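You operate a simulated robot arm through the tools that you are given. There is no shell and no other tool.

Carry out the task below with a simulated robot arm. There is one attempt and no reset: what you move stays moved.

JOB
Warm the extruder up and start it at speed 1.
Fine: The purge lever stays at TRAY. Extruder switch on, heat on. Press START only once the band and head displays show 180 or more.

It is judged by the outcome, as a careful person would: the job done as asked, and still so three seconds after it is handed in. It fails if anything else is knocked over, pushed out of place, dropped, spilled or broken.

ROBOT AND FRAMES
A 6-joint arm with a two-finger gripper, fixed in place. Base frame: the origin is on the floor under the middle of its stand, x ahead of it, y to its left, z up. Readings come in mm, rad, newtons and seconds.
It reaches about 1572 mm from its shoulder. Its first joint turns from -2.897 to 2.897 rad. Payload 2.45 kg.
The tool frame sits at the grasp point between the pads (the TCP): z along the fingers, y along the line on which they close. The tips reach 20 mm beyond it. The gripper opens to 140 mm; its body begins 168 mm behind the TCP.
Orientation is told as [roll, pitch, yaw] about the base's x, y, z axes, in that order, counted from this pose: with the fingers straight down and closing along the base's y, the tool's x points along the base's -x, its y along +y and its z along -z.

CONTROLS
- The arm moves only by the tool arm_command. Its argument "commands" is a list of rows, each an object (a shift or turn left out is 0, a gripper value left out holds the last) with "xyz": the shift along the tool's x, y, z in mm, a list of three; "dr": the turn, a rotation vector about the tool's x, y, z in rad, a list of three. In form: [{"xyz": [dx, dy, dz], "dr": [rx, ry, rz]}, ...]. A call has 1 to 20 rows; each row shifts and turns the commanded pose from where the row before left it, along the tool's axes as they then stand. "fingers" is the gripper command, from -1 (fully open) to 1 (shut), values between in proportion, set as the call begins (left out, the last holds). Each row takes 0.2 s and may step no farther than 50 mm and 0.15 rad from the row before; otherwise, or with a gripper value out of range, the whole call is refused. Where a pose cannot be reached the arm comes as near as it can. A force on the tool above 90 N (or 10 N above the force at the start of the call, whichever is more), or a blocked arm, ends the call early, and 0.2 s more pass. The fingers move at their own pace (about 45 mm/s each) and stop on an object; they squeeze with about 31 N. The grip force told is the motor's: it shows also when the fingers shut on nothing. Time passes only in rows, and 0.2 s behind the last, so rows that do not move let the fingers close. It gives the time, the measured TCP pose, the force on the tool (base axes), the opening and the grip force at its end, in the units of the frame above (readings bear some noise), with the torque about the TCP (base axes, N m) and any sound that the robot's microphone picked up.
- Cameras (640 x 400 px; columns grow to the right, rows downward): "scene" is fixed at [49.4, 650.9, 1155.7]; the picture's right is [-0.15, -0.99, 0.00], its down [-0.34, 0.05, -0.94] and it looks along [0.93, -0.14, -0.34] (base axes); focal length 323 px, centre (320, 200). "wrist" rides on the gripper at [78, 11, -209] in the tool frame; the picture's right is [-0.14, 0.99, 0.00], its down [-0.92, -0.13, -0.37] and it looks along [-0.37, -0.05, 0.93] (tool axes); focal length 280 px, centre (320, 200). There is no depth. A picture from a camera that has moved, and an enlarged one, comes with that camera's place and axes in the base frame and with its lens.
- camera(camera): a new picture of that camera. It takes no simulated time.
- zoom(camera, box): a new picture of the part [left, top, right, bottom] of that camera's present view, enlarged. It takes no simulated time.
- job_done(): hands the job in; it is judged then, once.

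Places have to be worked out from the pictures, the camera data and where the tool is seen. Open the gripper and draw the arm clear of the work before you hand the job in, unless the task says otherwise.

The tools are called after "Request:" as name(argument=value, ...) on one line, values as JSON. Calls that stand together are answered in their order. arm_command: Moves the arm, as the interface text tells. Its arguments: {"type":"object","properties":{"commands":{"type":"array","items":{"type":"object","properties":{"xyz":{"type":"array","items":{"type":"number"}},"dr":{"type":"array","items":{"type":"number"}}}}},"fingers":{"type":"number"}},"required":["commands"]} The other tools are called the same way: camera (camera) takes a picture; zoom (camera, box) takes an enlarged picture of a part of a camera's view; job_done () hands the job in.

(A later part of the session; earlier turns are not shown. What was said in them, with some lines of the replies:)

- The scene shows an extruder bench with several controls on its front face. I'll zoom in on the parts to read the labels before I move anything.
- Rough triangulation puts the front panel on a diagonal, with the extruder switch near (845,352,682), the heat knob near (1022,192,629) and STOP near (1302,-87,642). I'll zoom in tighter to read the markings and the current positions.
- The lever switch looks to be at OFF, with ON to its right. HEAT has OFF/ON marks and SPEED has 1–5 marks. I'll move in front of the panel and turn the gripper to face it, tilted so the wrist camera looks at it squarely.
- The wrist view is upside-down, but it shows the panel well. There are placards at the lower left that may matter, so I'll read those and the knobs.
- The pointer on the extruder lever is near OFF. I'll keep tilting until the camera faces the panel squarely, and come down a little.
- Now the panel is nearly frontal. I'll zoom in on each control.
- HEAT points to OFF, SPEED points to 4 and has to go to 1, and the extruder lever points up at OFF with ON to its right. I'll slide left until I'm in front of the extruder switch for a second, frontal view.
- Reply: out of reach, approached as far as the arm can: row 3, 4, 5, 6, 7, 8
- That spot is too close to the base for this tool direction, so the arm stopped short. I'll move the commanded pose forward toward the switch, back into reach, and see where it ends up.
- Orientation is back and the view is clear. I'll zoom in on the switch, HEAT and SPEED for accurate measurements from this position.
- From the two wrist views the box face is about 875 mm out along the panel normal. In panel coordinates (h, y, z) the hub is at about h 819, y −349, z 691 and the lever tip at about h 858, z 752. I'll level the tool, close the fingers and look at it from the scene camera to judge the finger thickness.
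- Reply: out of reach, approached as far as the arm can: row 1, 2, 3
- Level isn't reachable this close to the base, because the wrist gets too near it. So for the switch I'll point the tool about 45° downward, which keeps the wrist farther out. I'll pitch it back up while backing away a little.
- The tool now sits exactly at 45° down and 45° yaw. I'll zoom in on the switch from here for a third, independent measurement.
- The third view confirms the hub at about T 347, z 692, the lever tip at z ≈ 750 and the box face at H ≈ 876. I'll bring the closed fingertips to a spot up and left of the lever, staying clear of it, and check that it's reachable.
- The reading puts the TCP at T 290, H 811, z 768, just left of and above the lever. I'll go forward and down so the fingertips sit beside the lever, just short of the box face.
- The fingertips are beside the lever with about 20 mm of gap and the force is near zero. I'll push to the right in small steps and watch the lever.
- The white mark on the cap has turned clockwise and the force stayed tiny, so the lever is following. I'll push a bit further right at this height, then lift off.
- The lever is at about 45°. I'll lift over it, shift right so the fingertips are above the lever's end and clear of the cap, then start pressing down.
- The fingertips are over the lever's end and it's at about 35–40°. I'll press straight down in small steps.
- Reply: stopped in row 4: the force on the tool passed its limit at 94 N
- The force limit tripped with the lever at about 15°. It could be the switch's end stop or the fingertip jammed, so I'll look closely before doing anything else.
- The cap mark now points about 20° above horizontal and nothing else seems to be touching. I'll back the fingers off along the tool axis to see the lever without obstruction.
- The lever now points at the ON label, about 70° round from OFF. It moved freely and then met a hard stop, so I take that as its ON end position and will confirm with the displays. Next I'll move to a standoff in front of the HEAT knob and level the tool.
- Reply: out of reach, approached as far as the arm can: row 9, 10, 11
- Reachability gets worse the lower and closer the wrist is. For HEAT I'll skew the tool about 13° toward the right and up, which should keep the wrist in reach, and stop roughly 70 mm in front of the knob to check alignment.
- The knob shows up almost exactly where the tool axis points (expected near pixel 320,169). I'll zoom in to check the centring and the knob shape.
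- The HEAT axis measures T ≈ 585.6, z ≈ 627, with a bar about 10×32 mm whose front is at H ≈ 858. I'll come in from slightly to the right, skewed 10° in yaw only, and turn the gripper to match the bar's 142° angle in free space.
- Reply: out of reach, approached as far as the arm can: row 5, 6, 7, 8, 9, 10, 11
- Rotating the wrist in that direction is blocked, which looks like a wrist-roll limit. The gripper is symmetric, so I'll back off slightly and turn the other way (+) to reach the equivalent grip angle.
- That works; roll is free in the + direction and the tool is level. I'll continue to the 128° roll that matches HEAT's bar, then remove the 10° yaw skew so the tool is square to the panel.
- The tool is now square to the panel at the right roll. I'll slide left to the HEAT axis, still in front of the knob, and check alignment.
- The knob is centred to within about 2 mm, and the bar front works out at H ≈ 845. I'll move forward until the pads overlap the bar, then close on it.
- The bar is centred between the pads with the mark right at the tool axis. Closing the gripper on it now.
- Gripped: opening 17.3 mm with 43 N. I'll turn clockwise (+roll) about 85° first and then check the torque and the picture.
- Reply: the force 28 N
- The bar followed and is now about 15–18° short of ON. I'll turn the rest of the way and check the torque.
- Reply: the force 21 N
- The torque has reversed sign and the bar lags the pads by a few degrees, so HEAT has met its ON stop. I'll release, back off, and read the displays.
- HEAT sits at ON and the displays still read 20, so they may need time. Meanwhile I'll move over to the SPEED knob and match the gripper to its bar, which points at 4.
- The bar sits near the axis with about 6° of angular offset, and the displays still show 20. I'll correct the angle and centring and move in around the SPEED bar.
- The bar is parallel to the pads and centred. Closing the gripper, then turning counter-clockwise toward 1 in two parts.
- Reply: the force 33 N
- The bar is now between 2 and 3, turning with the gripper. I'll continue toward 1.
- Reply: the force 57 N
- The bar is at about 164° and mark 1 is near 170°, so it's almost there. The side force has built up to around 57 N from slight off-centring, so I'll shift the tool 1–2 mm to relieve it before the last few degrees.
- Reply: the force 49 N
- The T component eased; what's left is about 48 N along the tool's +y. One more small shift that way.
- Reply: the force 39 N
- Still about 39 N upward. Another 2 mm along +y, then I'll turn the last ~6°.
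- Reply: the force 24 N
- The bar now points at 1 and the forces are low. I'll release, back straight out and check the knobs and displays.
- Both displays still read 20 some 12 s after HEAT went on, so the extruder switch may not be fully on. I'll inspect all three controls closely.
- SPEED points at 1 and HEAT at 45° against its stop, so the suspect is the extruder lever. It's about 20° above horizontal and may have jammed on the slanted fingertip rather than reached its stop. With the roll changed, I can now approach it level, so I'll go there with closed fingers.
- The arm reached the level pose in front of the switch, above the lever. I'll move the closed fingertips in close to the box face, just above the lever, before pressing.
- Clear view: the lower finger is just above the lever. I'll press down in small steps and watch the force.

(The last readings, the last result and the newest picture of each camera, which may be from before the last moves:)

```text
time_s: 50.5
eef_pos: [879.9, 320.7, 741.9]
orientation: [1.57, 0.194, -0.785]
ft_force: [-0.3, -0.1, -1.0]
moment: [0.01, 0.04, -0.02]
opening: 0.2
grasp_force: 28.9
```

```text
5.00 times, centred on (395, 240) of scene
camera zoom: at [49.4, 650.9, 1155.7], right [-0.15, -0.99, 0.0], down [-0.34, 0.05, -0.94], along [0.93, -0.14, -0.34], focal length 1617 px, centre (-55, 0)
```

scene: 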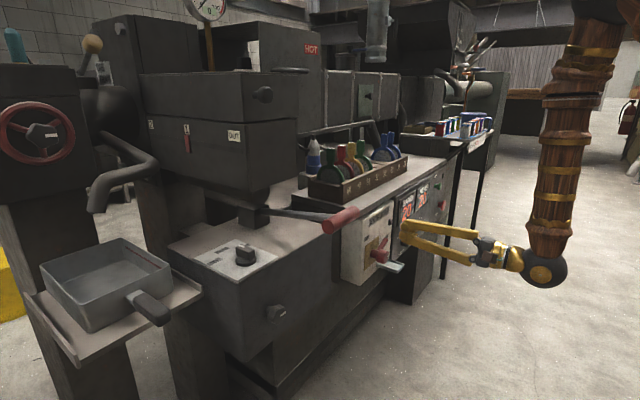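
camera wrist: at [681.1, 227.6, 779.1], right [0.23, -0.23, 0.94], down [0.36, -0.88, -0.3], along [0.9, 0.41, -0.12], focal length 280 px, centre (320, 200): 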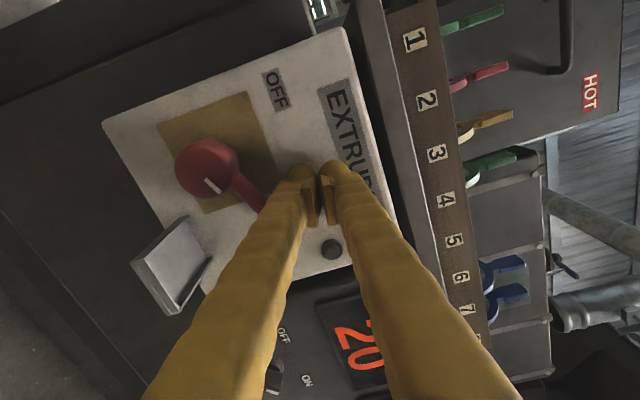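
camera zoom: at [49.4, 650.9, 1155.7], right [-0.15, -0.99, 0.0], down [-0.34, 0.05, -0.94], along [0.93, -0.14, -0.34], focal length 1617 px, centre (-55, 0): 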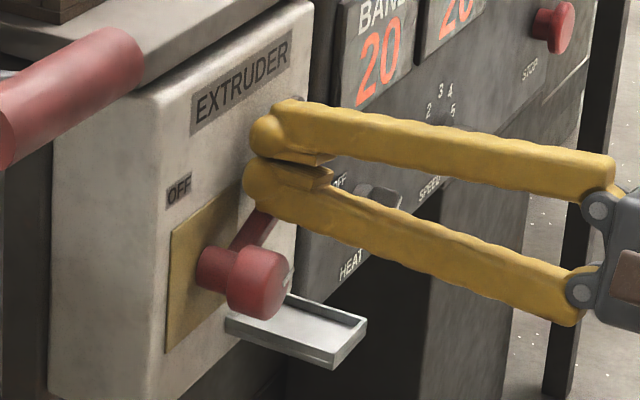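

No contact force yet. Continuing down in 2 mm steps.

Request:
arm_command(commands=[{"xyz": [-0.39, -1.96, 0]}, {"xyz": [-0.39, -1.96, 0]}, {"xyz": [-0.39, -1.96, 0]}])

Request:
zoom(camera="wrist", box=[160, 100, 360, 260])

```text
time_s: 51.3
eef_pos: [880.4, 321.3, 737.6]
orientation: [1.57, 0.195, -0.785]
ft_force: [-0.2, 0.2, 0.0]
moment: [0.01, 0.01, -0.03]
opening: 0.2
grasp_force: 29.3
```

```text
2.50 times, centred on (260, 180) of wrist
camera zoom: at [680.1, 225.7, 762.4], right [0.23, -0.23, 0.94], down [0.36, -0.88, -0.3], along [0.9, 0.41, -0.12], focal length 701 px, centre (470, 250)
```

zoom: 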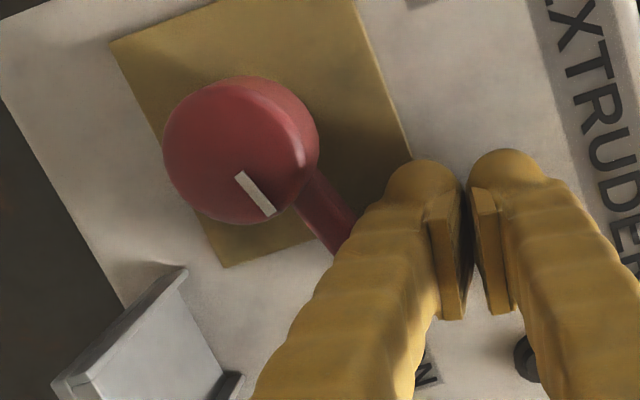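

Still no force, and the mark reads about 17–20°. Continuing down.

Request:
arm_command(commands=[{"xyz": [-0.39, -1.96, 0]}, {"xyz": [-0.39, -1.96, 0]}])

Request:
zoom(camera="wrist", box=[160, 100, 360, 260])

```text
time_s: 51.9
eef_pos: [879.8, 320.5, 734.3]
orientation: [1.571, 0.195, -0.784]
ft_force: [0.4, 0.0, 0.2]
moment: [0.01, 0.0, 0.01]
opening: 0.0
grasp_force: 28.9
```

```text
2.50 times, centred on (260, 180) of wrist
camera zoom: at [680.4, 225.5, 758.8], right [0.23, -0.23, 0.94], down [0.36, -0.88, -0.3], along [0.9, 0.41, -0.12], focal length 701 px, centre (470, 250)
```

zoom: 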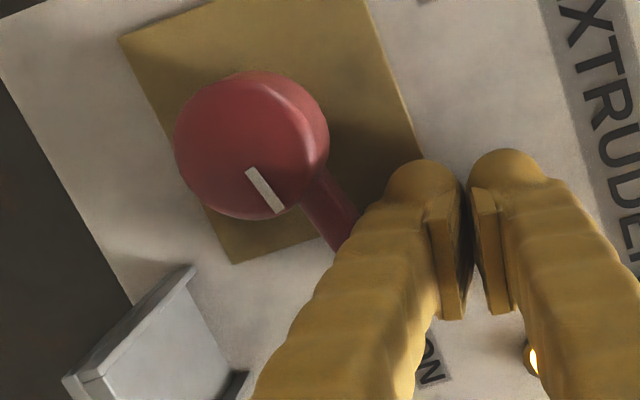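

The pilot lamp beside ON has just lit. The lever is moving freely and the earlier stop was a jam, not the end of travel. I'll push on gently until it meets its real stop so it's firmly ON.

Request:
arm_command(commands=[{"xyz": [-0.39, -1.96, 0]}, {"xyz": [-0.39, -1.96, 0]}])

Request:
zoom(camera="wrist", box=[160, 100, 360, 260])

Request:
zoom(camera="scene", box=[340, 170, 460, 270])

```text
time_s: 52.5
eef_pos: [879.6, 320.7, 728.5]
orientation: [1.57, 0.197, -0.786]
ft_force: [-0.2, 0.0, 0.1]
moment: [0.01, -0.01, -0.02]
opening: 0.2
grasp_force: 29.6
```

```text
2.50 times, centred on (260, 180) of wrist
camera zoom: at [680.4, 225.4, 755.1], right [0.23, -0.23, 0.94], down [0.36, -0.88, -0.3], along [0.9, 0.41, -0.12], focal length 701 px, centre (470, 250)
```

zoom: 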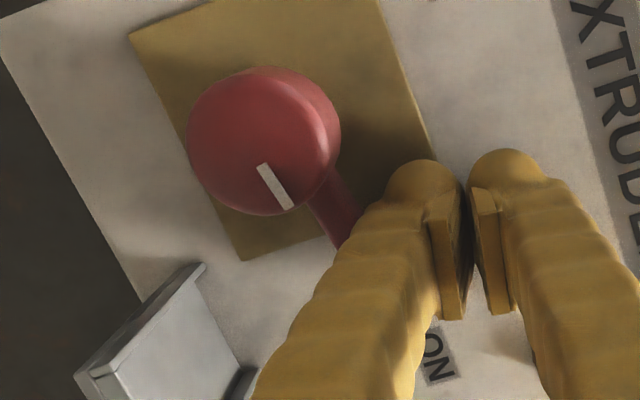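

```text
4.00 times, centred on (400, 220) of scene
camera zoom: at [49.4, 650.9, 1155.7], right [-0.15, -0.99, 0.0], down [-0.34, 0.05, -0.94], along [0.93, -0.14, -0.34], focal length 1294 px, centre (0, 120)
```

zoom: 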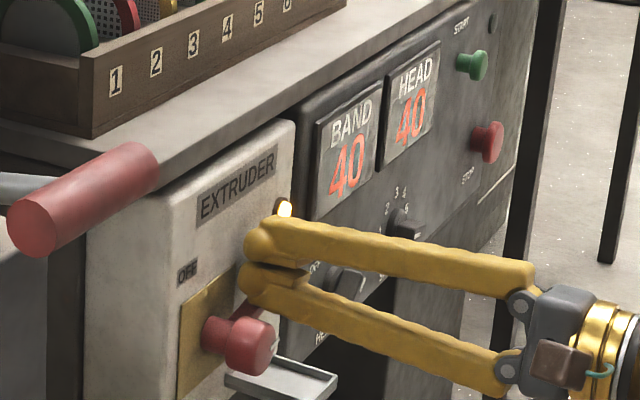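

The displays now read 40 and the lamp is lit, so the switch and heat are both on. I'll press a little further to seat the lever fully.

Request:
arm_command(commands=[{"xyz": [-0.39, -1.96, 0]}, {"xyz": [-0.39, -1.96, 0]}])

Request:
zoom(camera="wrist", box=[160, 100, 360, 260])

Request:
zoom(camera="scene", box=[340, 170, 460, 270])

```text
time_s: 53.1
eef_pos: [880.9, 320.6, 725.1]
orientation: [1.572, 0.196, -0.784]
ft_force: [-0.9, 0.9, 0.1]
moment: [0.02, 0.0, 0.0]
opening: 0.0
grasp_force: 29.3
```

```text
2.50 times, centred on (260, 180) of wrist
camera zoom: at [680.2, 226.2, 750.7], right [0.23, -0.23, 0.94], down [0.36, -0.88, -0.3], along [0.9, 0.41, -0.12], focal length 701 px, centre (470, 250)
```

zoom: 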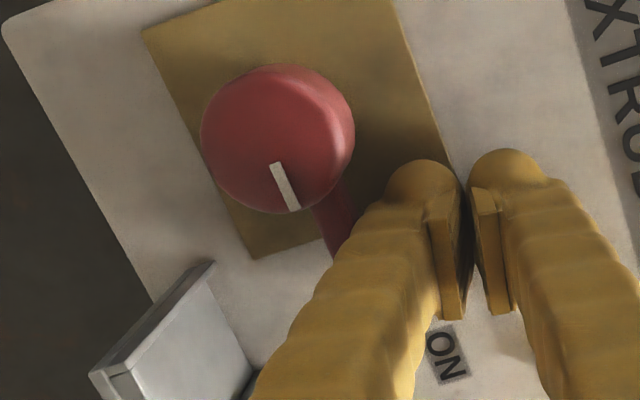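

```text
4.00 times, centred on (400, 220) of scene
camera zoom: at [49.4, 650.9, 1155.7], right [-0.15, -0.99, 0.0], down [-0.34, 0.05, -0.94], along [0.93, -0.14, -0.34], focal length 1294 px, centre (0, 120)
```

zoom: 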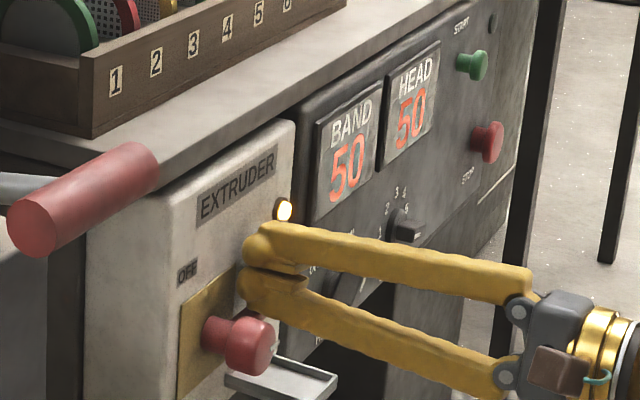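

The lever is now horizontal and the lamp is on, with the displays climbing (50). I'll lift off and back out, then travel to a standoff in front of START while it heats.

Request:
arm_command(commands=[{"xyz": [1, 4.9, 0]}, {"xyz": [0, 0, -25]}, {"xyz": [0, 0, -40]}, {"xyz": [0, 0, -20]}, {"xyz": [-47.3, 11, 0]}, {"xyz": [-47.3, 11, 0]}, {"xyz": [-47.3, 11, 0]}, {"xyz": [-47.3, 11, 0]}, {"xyz": [-47.3, 11, 0]}, {"xyz": [-47.3, 11, 0]}, {"xyz": [-47.3, 11, 0]}, {"xyz": [-47.3, 11, 0]}, {"xyz": [-47.3, 11, 0]}, {"xyz": [-47.3, 11, 0]}])

Request:
camera(camera="wrist")

Request:
zoom(camera="scene", box=[340, 170, 460, 270])

```text
time_s: 56.1
eef_pos: [1163.5, -84.2, 742.9]
orientation: [1.572, 0.196, -0.786]
ft_force: [-0.5, -0.3, -0.9]
moment: [0.04, -0.01, 0.03]
opening: 0.0
grasp_force: 29.5
```

```text
taken
camera wrist: at [962.4, -178.7, 768.9], right [0.23, -0.23, 0.94], down [0.36, -0.88, -0.3], along [0.9, 0.41, -0.12], focal length 280 px, centre (320, 200)
```

wrist: 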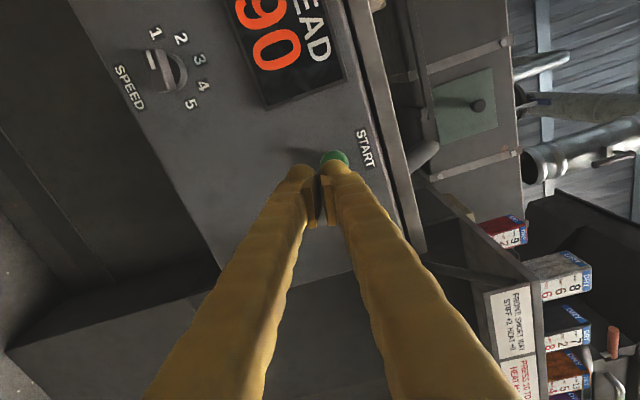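

```text
4.00 times, centred on (400, 220) of scene
camera zoom: at [49.4, 650.9, 1155.7], right [-0.15, -0.99, 0.0], down [-0.34, 0.05, -0.94], along [0.93, -0.14, -0.34], focal length 1294 px, centre (0, 120)
```

zoom: 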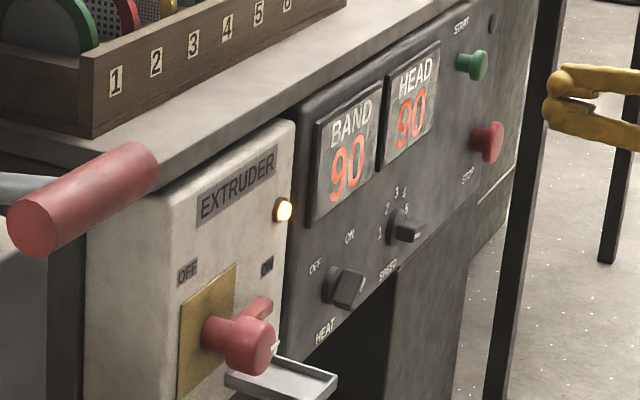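

The displays are at 90 and rising, and SPEED clearly points at 1. I'll zoom in to line the upper fingertip up with the START button.

Request:
zoom(camera="wrist", box=[270, 120, 390, 200])

Request:
zoom(camera="scene", box=[430, 150, 510, 210])

```text
5.00 times, centred on (330, 160) of wrist
camera zoom: at [962.4, -178.7, 768.9], right [0.23, -0.23, 0.94], down [0.36, -0.88, -0.3], along [0.9, 0.41, -0.12], focal length 1402 px, centre (270, 400)
```

zoom: 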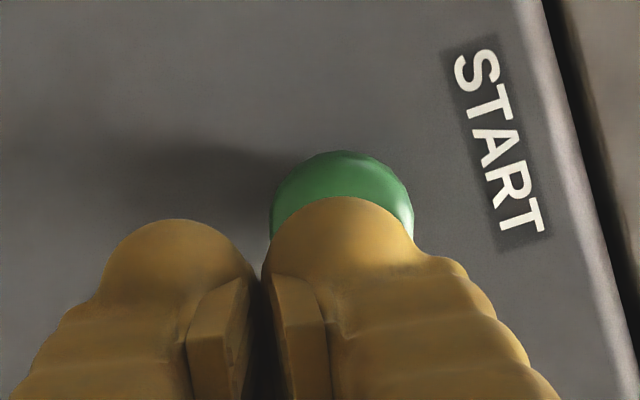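

```text
6.67 times, centred on (470, 180) of scene
camera zoom: at [49.4, 650.9, 1155.7], right [-0.15, -0.99, 0.0], down [-0.34, 0.05, -0.94], along [0.93, -0.14, -0.34], focal length 2156 px, centre (-680, 333)
```

zoom: 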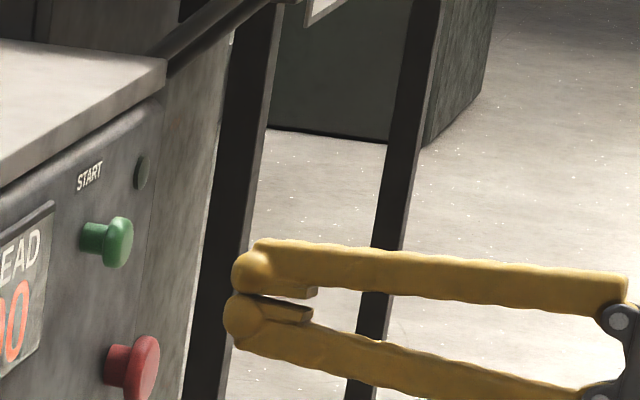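

The upper fingertip lines up with the button to within about 2 mm. I'll make that small correction, close part of the gap without touching, and wait while it heats.

Request:
arm_command(commands=[{"xyz": [-0.5, 1.8, 18]}, {"xyz": [0, 0, 17]}, {"xyz": [0, 0, 0]}, {"xyz": [0, 0, 0]}, {"xyz": [0, 0, 0]}, {"xyz": [0, 0, 0]}, {"xyz": [0, 0, 0]}, {"xyz": [0, 0, 0]}, {"xyz": [0, 0, 0]}, {"xyz": [0, 0, 0]}, {"xyz": [0, 0, 0]}, {"xyz": [0, 0, 0]}, {"xyz": [0, 0, 0]}, {"xyz": [0, 0, 0]}, {"xyz": [0, 0, 0]}, {"xyz": [0, 0, 0]}, {"xyz": [0, 0, 0]}, {"xyz": [0, 0, 0]}, {"xyz": [0, 0, 0]}, {"xyz": [0, 0, 0]}])

Request:
camera(camera="wrist")

Request:
zoom(camera="scene", box=[340, 150, 480, 270])

```text
time_s: 60.3
eef_pos: [1187.8, -58.8, 745.8]
orientation: [1.573, 0.196, -0.784]
ft_force: [-0.5, 0.7, 0.0]
moment: [-0.01, -0.02, 0.0]
opening: 0.0
grasp_force: 28.9
```

```text
taken
camera wrist: at [987.0, -153.8, 770.9], right [0.23, -0.23, 0.94], down [0.36, -0.88, -0.3], along [0.9, 0.41, -0.12], focal length 280 px, centre (320, 200)
```

wrist: 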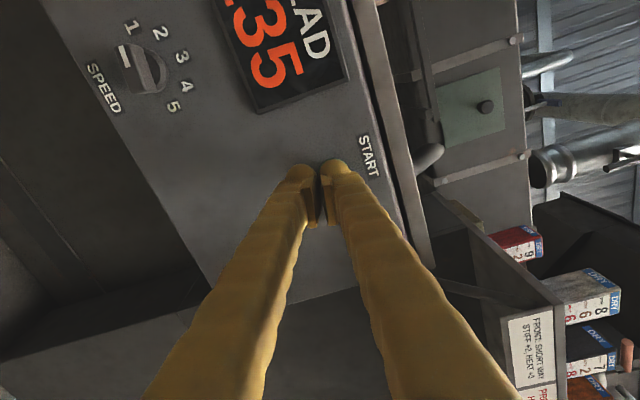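

```text
3.33 times, centred on (410, 210) of scene
camera zoom: at [49.4, 650.9, 1155.7], right [-0.15, -0.99, 0.0], down [-0.34, 0.05, -0.94], along [0.93, -0.14, -0.34], focal length 1078 px, centre (20, 167)
```

zoom: 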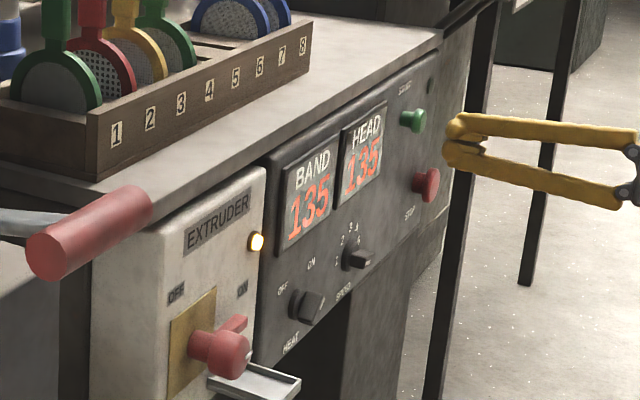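

Both displays show 135, still rising. I'll keep still and wait.

Request:
arm_command(commands=[{"xyz": [0, 0, 0]}, {"xyz": [0, 0, 0]}, {"xyz": [0, 0, 0]}, {"xyz": [0, 0, 0]}, {"xyz": [0, 0, 0]}, {"xyz": [0, 0, 0]}, {"xyz": [0, 0, 0]}, {"xyz": [0, 0, 0]}, {"xyz": [0, 0, 0]}, {"xyz": [0, 0, 0]}, {"xyz": [0, 0, 0]}, {"xyz": [0, 0, 0]}, {"xyz": [0, 0, 0]}, {"xyz": [0, 0, 0]}, {"xyz": [0, 0, 0]}, {"xyz": [0, 0, 0]}, {"xyz": [0, 0, 0]}, {"xyz": [0, 0, 0]}, {"xyz": [0, 0, 0]}, {"xyz": [0, 0, 0]}])

Request:
zoom(camera="scene", box=[340, 150, 480, 270])

```text
time_s: 64.5
eef_pos: [1187.4, -59.1, 745.4]
orientation: [1.571, 0.195, -0.785]
ft_force: [-0.3, -0.8, -0.1]
moment: [0.01, 0.04, 0.02]
opening: 0.2
grasp_force: 29.3
```

```text
3.33 times, centred on (410, 210) of scene
camera zoom: at [49.4, 650.9, 1155.7], right [-0.15, -0.99, 0.0], down [-0.34, 0.05, -0.94], along [0.93, -0.14, -0.34], focal length 1078 px, centre (20, 167)
```

zoom: 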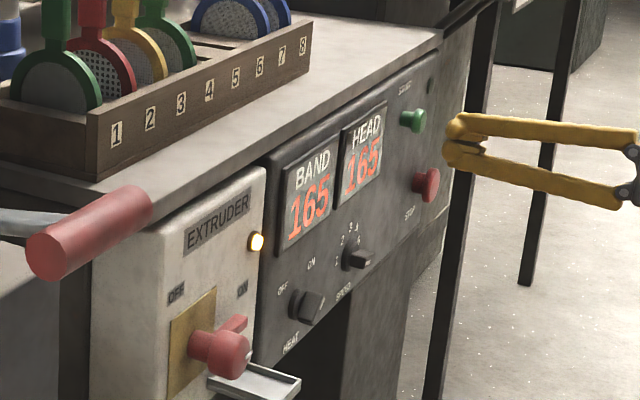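

The displays are at 165 and the rise is slowing. Waiting more.

Request:
arm_command(commands=[{"xyz": [0, 0, 0]}, {"xyz": [0, 0, 0]}, {"xyz": [0, 0, 0]}, {"xyz": [0, 0, 0]}, {"xyz": [0, 0, 0]}, {"xyz": [0, 0, 0]}, {"xyz": [0, 0, 0]}, {"xyz": [0, 0, 0]}, {"xyz": [0, 0, 0]}, {"xyz": [0, 0, 0]}, {"xyz": [0, 0, 0]}, {"xyz": [0, 0, 0]}, {"xyz": [0, 0, 0]}, {"xyz": [0, 0, 0]}, {"xyz": [0, 0, 0]}, {"xyz": [0, 0, 0]}, {"xyz": [0, 0, 0]}, {"xyz": [0, 0, 0]}, {"xyz": [0, 0, 0]}, {"xyz": [0, 0, 0]}])

Request:
zoom(camera="scene", box=[340, 150, 480, 270])

Request:
zoom(camera="wrist", box=[270, 120, 390, 200])

```text
time_s: 68.7
eef_pos: [1186.3, -59.6, 744.4]
orientation: [1.57, 0.194, -0.785]
ft_force: [0.2, -0.3, -1.2]
moment: [0.01, -0.02, -0.02]
opening: 0.2
grasp_force: 29.9
```

```text
3.33 times, centred on (410, 210) of scene
camera zoom: at [49.4, 650.9, 1155.7], right [-0.15, -0.99, 0.0], down [-0.34, 0.05, -0.94], along [0.93, -0.14, -0.34], focal length 1078 px, centre (20, 167)
```

zoom: 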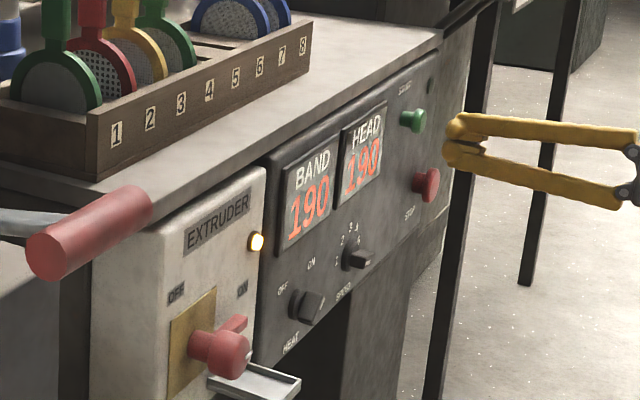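

```text
5.00 times, centred on (330, 160) of wrist
camera zoom: at [987.0, -153.8, 770.9], right [0.23, -0.23, 0.94], down [0.36, -0.88, -0.3], along [0.9, 0.41, -0.12], focal length 1402 px, centre (270, 400)
```

zoom: 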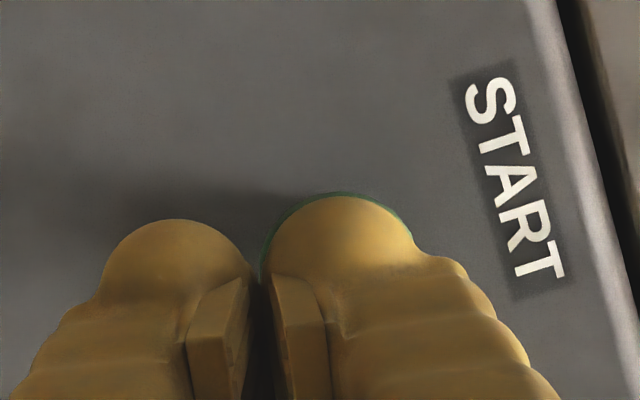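

Both displays read 190, above 180, so START may be pressed now. The upper fingertip covers the button; I'll move in gently.

Request:
arm_command(commands=[{"xyz": [0, 0, 10]}, {"xyz": [0, 0, 8]}, {"xyz": [0, 0, 4]}])

Request:
zoom(camera="scene", box=[430, 150, 510, 210])

Request:
zoom(camera="scene", box=[340, 150, 480, 270])

```text
time_s: 69.5
eef_pos: [1203.9, -42.9, 746.0]
orientation: [1.57, 0.196, -0.786]
ft_force: [-1.0, -0.4, -1.0]
moment: [-0.03, -0.01, 0.02]
opening: 0.0
grasp_force: 29.0
```

```text
6.67 times, centred on (470, 180) of scene
camera zoom: at [49.4, 650.9, 1155.7], right [-0.15, -0.99, 0.0], down [-0.34, 0.05, -0.94], along [0.93, -0.14, -0.34], focal length 2156 px, centre (-680, 333)
```

zoom: 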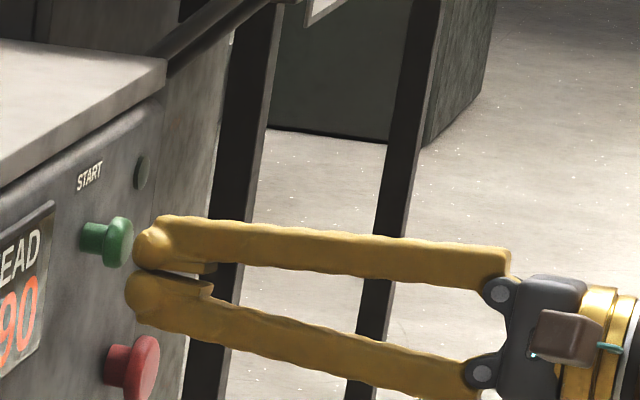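

```text
3.33 times, centred on (410, 210) of scene
camera zoom: at [49.4, 650.9, 1155.7], right [-0.15, -0.99, 0.0], down [-0.34, 0.05, -0.94], along [0.93, -0.14, -0.34], focal length 1078 px, centre (20, 167)
```

zoom: 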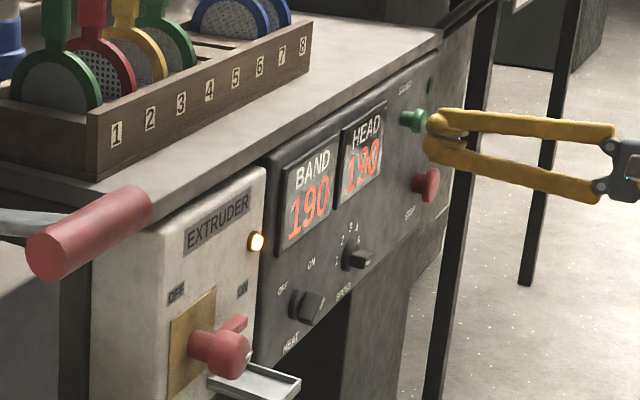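

The fingertip is nearly at the button, with no force yet. I'll press in 3 mm steps.

Request:
arm_command(commands=[{"xyz": [0, 0, 3]}, {"xyz": [0, 0, 3]}, {"xyz": [0, 0, 3]}])

Request:
zoom(camera="scene", box=[430, 150, 510, 210])

```text
time_s: 70.3
eef_pos: [1210.4, -36.8, 747.8]
orientation: [1.572, 0.196, -0.785]
ft_force: [-2.4, -1.5, 0.9]
moment: [0.02, -0.08, 0.02]
opening: 0.0
grasp_force: 29.4
```

```text
6.67 times, centred on (470, 180) of scene
camera zoom: at [49.4, 650.9, 1155.7], right [-0.15, -0.99, 0.0], down [-0.34, 0.05, -0.94], along [0.93, -0.14, -0.34], focal length 2156 px, centre (-680, 333)
```

zoom: 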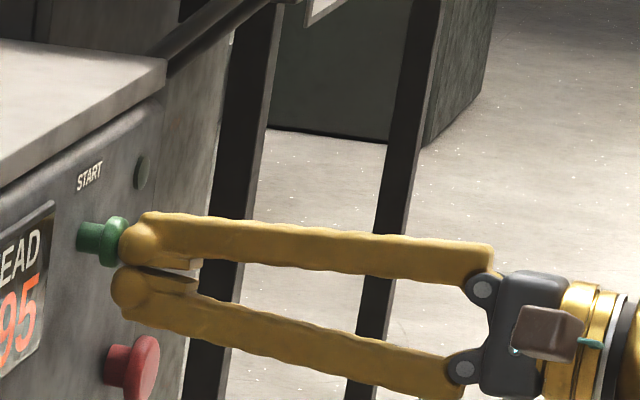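

Contact: about 3 N of spring force. Continuing the press in small steps until the button actuates.

Request:
arm_command(commands=[{"xyz": [0, 0, 2]}, {"xyz": [0, 0, 2]}, {"xyz": [0, 0, 2]}])

Request:
zoom(camera="scene", box=[430, 150, 510, 210])

Request:
zoom(camera="wrist", box=[270, 80, 450, 240])

```text
time_s: 71.1
eef_pos: [1215.2, -33.5, 748.0]
orientation: [1.571, 0.195, -0.784]
ft_force: [-3.2, -4.0, -2.5]
moment: [0.01, 0.0, -0.03]
opening: 0.0
grasp_force: 28.8
heard: click
```

```text
6.67 times, centred on (470, 180) of scene
camera zoom: at [49.4, 650.9, 1155.7], right [-0.15, -0.99, 0.0], down [-0.34, 0.05, -0.94], along [0.93, -0.14, -0.34], focal length 2156 px, centre (-680, 333)
```

zoom: 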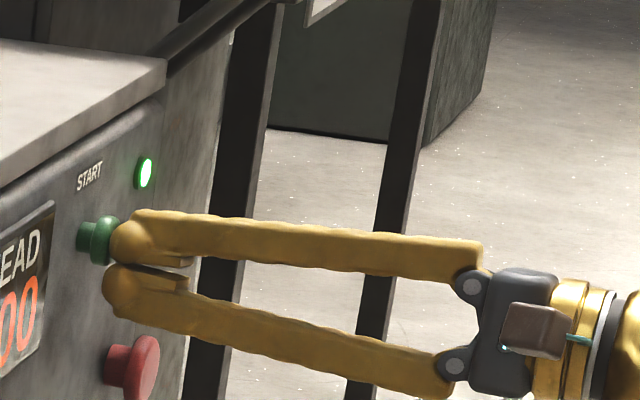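

```text
2.50 times, centred on (360, 160) of wrist
camera zoom: at [1014.8, -128.6, 773.5], right [0.23, -0.23, 0.94], down [0.36, -0.88, -0.3], along [0.9, 0.41, -0.12], focal length 701 px, centre (220, 300)
```

zoom: 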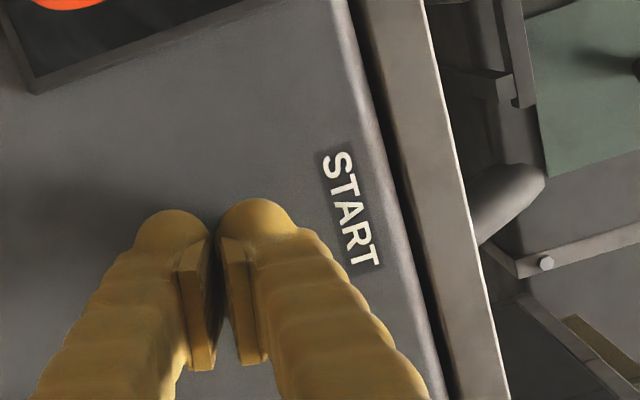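

A click, and the green run lamp beside START is lit. I'll back straight out, then open the gripper once clear and check everything.

Request:
arm_command(commands=[{"xyz": [0, 0, -10]}, {"xyz": [0, 0, -30]}, {"xyz": [0, 0, -45]}, {"xyz": [0, 0, -45]}])

Request:
camera(camera="scene")

Request:
zoom(camera="scene", box=[340, 150, 480, 270])

Request:
camera(camera="wrist")

```text
time_s: 72.1
eef_pos: [1120.9, -123.8, 748.0]
orientation: [1.571, 0.194, -0.785]
ft_force: [-0.4, 0.0, 0.4]
moment: [-0.01, 0.01, -0.03]
opening: 0.0
grasp_force: 29.3
```

```text
taken
```

scene: 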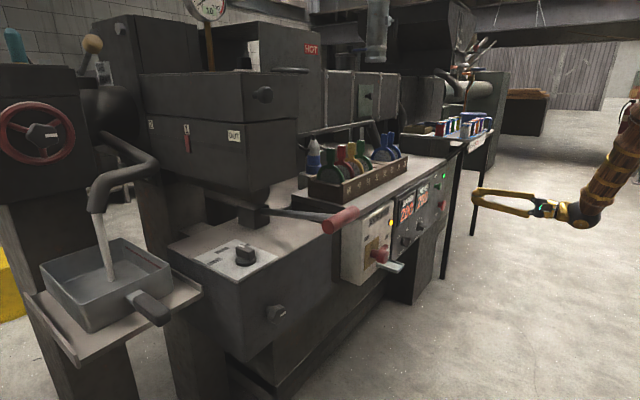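

```text
3.33 times, centred on (410, 210) of scene
camera zoom: at [49.4, 650.9, 1155.7], right [-0.15, -0.99, 0.0], down [-0.34, 0.05, -0.94], along [0.93, -0.14, -0.34], focal length 1078 px, centre (20, 167)
```

zoom: 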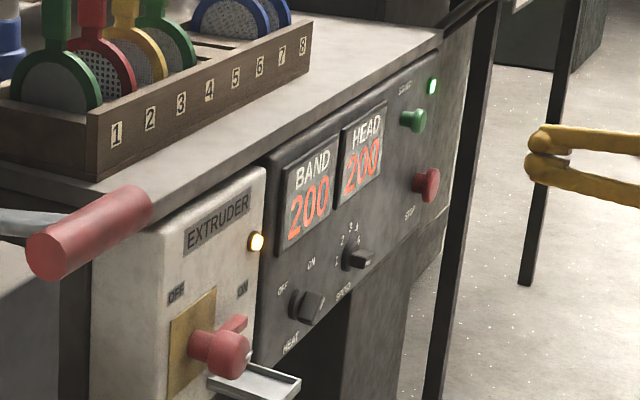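

```text
taken
camera wrist: at [922.2, -219.3, 773.4], right [0.23, -0.23, 0.94], down [0.36, -0.88, -0.3], along [0.9, 0.41, -0.12], focal length 280 px, centre (320, 200)
```

wrist: 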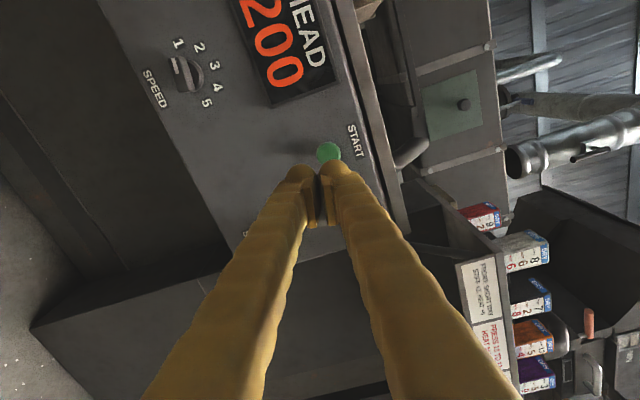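

Running: green lamp on, displays at 200, material flowing from the spout into the tray, and everything else in place. I'll open the gripper, draw further back, and check SPEED one last time.

Request:
arm_command(commands=[{"xyz": [0, 0, -40]}, {"xyz": [0, 0, -40]}, {"xyz": [0, 0, 0]}, {"xyz": [0, 0, 0]}], fingers=-0.3)

Request:
zoom(camera="wrist", box=[130, 0, 330, 140])

Request:
zoom(camera="scene", box=[0, 20, 220, 370])

```text
time_s: 73.1
eef_pos: [1067.5, -180.6, 746.0]
orientation: [1.571, 0.195, -0.785]
ft_force: [0.1, -0.8, 0.4]
moment: [-0.02, -0.03, -0.01]
opening: 87.7
grasp_force: 0.2
```

```text
2.86 times, centred on (230, 70) of wrist
camera zoom: at [867.8, -275.6, 772.3], right [0.23, -0.23, 0.94], down [0.36, -0.88, -0.3], along [0.9, 0.41, -0.12], focal length 801 px, centre (577, 571)
```

zoom: 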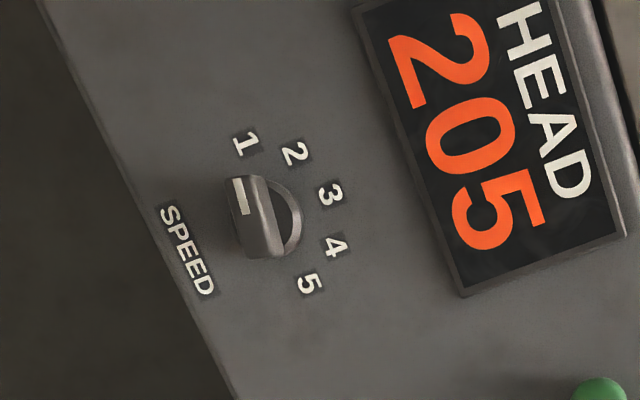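

```text
1.14 times, centred on (110, 195) of scene
camera zoom: at [49.4, 650.9, 1155.7], right [-0.15, -0.99, 0.0], down [-0.34, 0.05, -0.94], along [0.93, -0.14, -0.34], focal length 370 px, centre (560, 206)
```

zoom: 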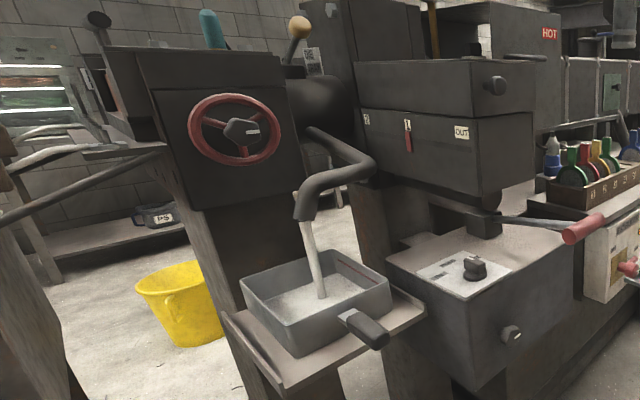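

SPEED is at 1, the extruder switch and HEAT are on, and the run lamp is lit. The purge lever is untouched and the melt runs into the tray, still well below its line. The gripper is open and clear, so I'm handing in.

Request:
job_done()

```text
The job is handed in.
```

The extruder is warmed up and running at speed 1, and I've handed the job in.

- **Extruder switch:** on, with its lamp lit. My first push stopped short of ON at the arm's 90 N force limit, and the displays stayed at 20. A second push from straight in front turned it fully.
- **Heat:** on.
- **Speed:** moved from 4 to 1.
- **START:** pressed once both the band and head displays showed 190. I heard the click and the green run lamp came on. The head display read 205 at my last look.
- **Purge lever:** not touched. Melt was flowing into the tray, below its red line, when I last looked.

I saw nothing else moved or knocked over. The gripper is open and the arm is clear of the panel.
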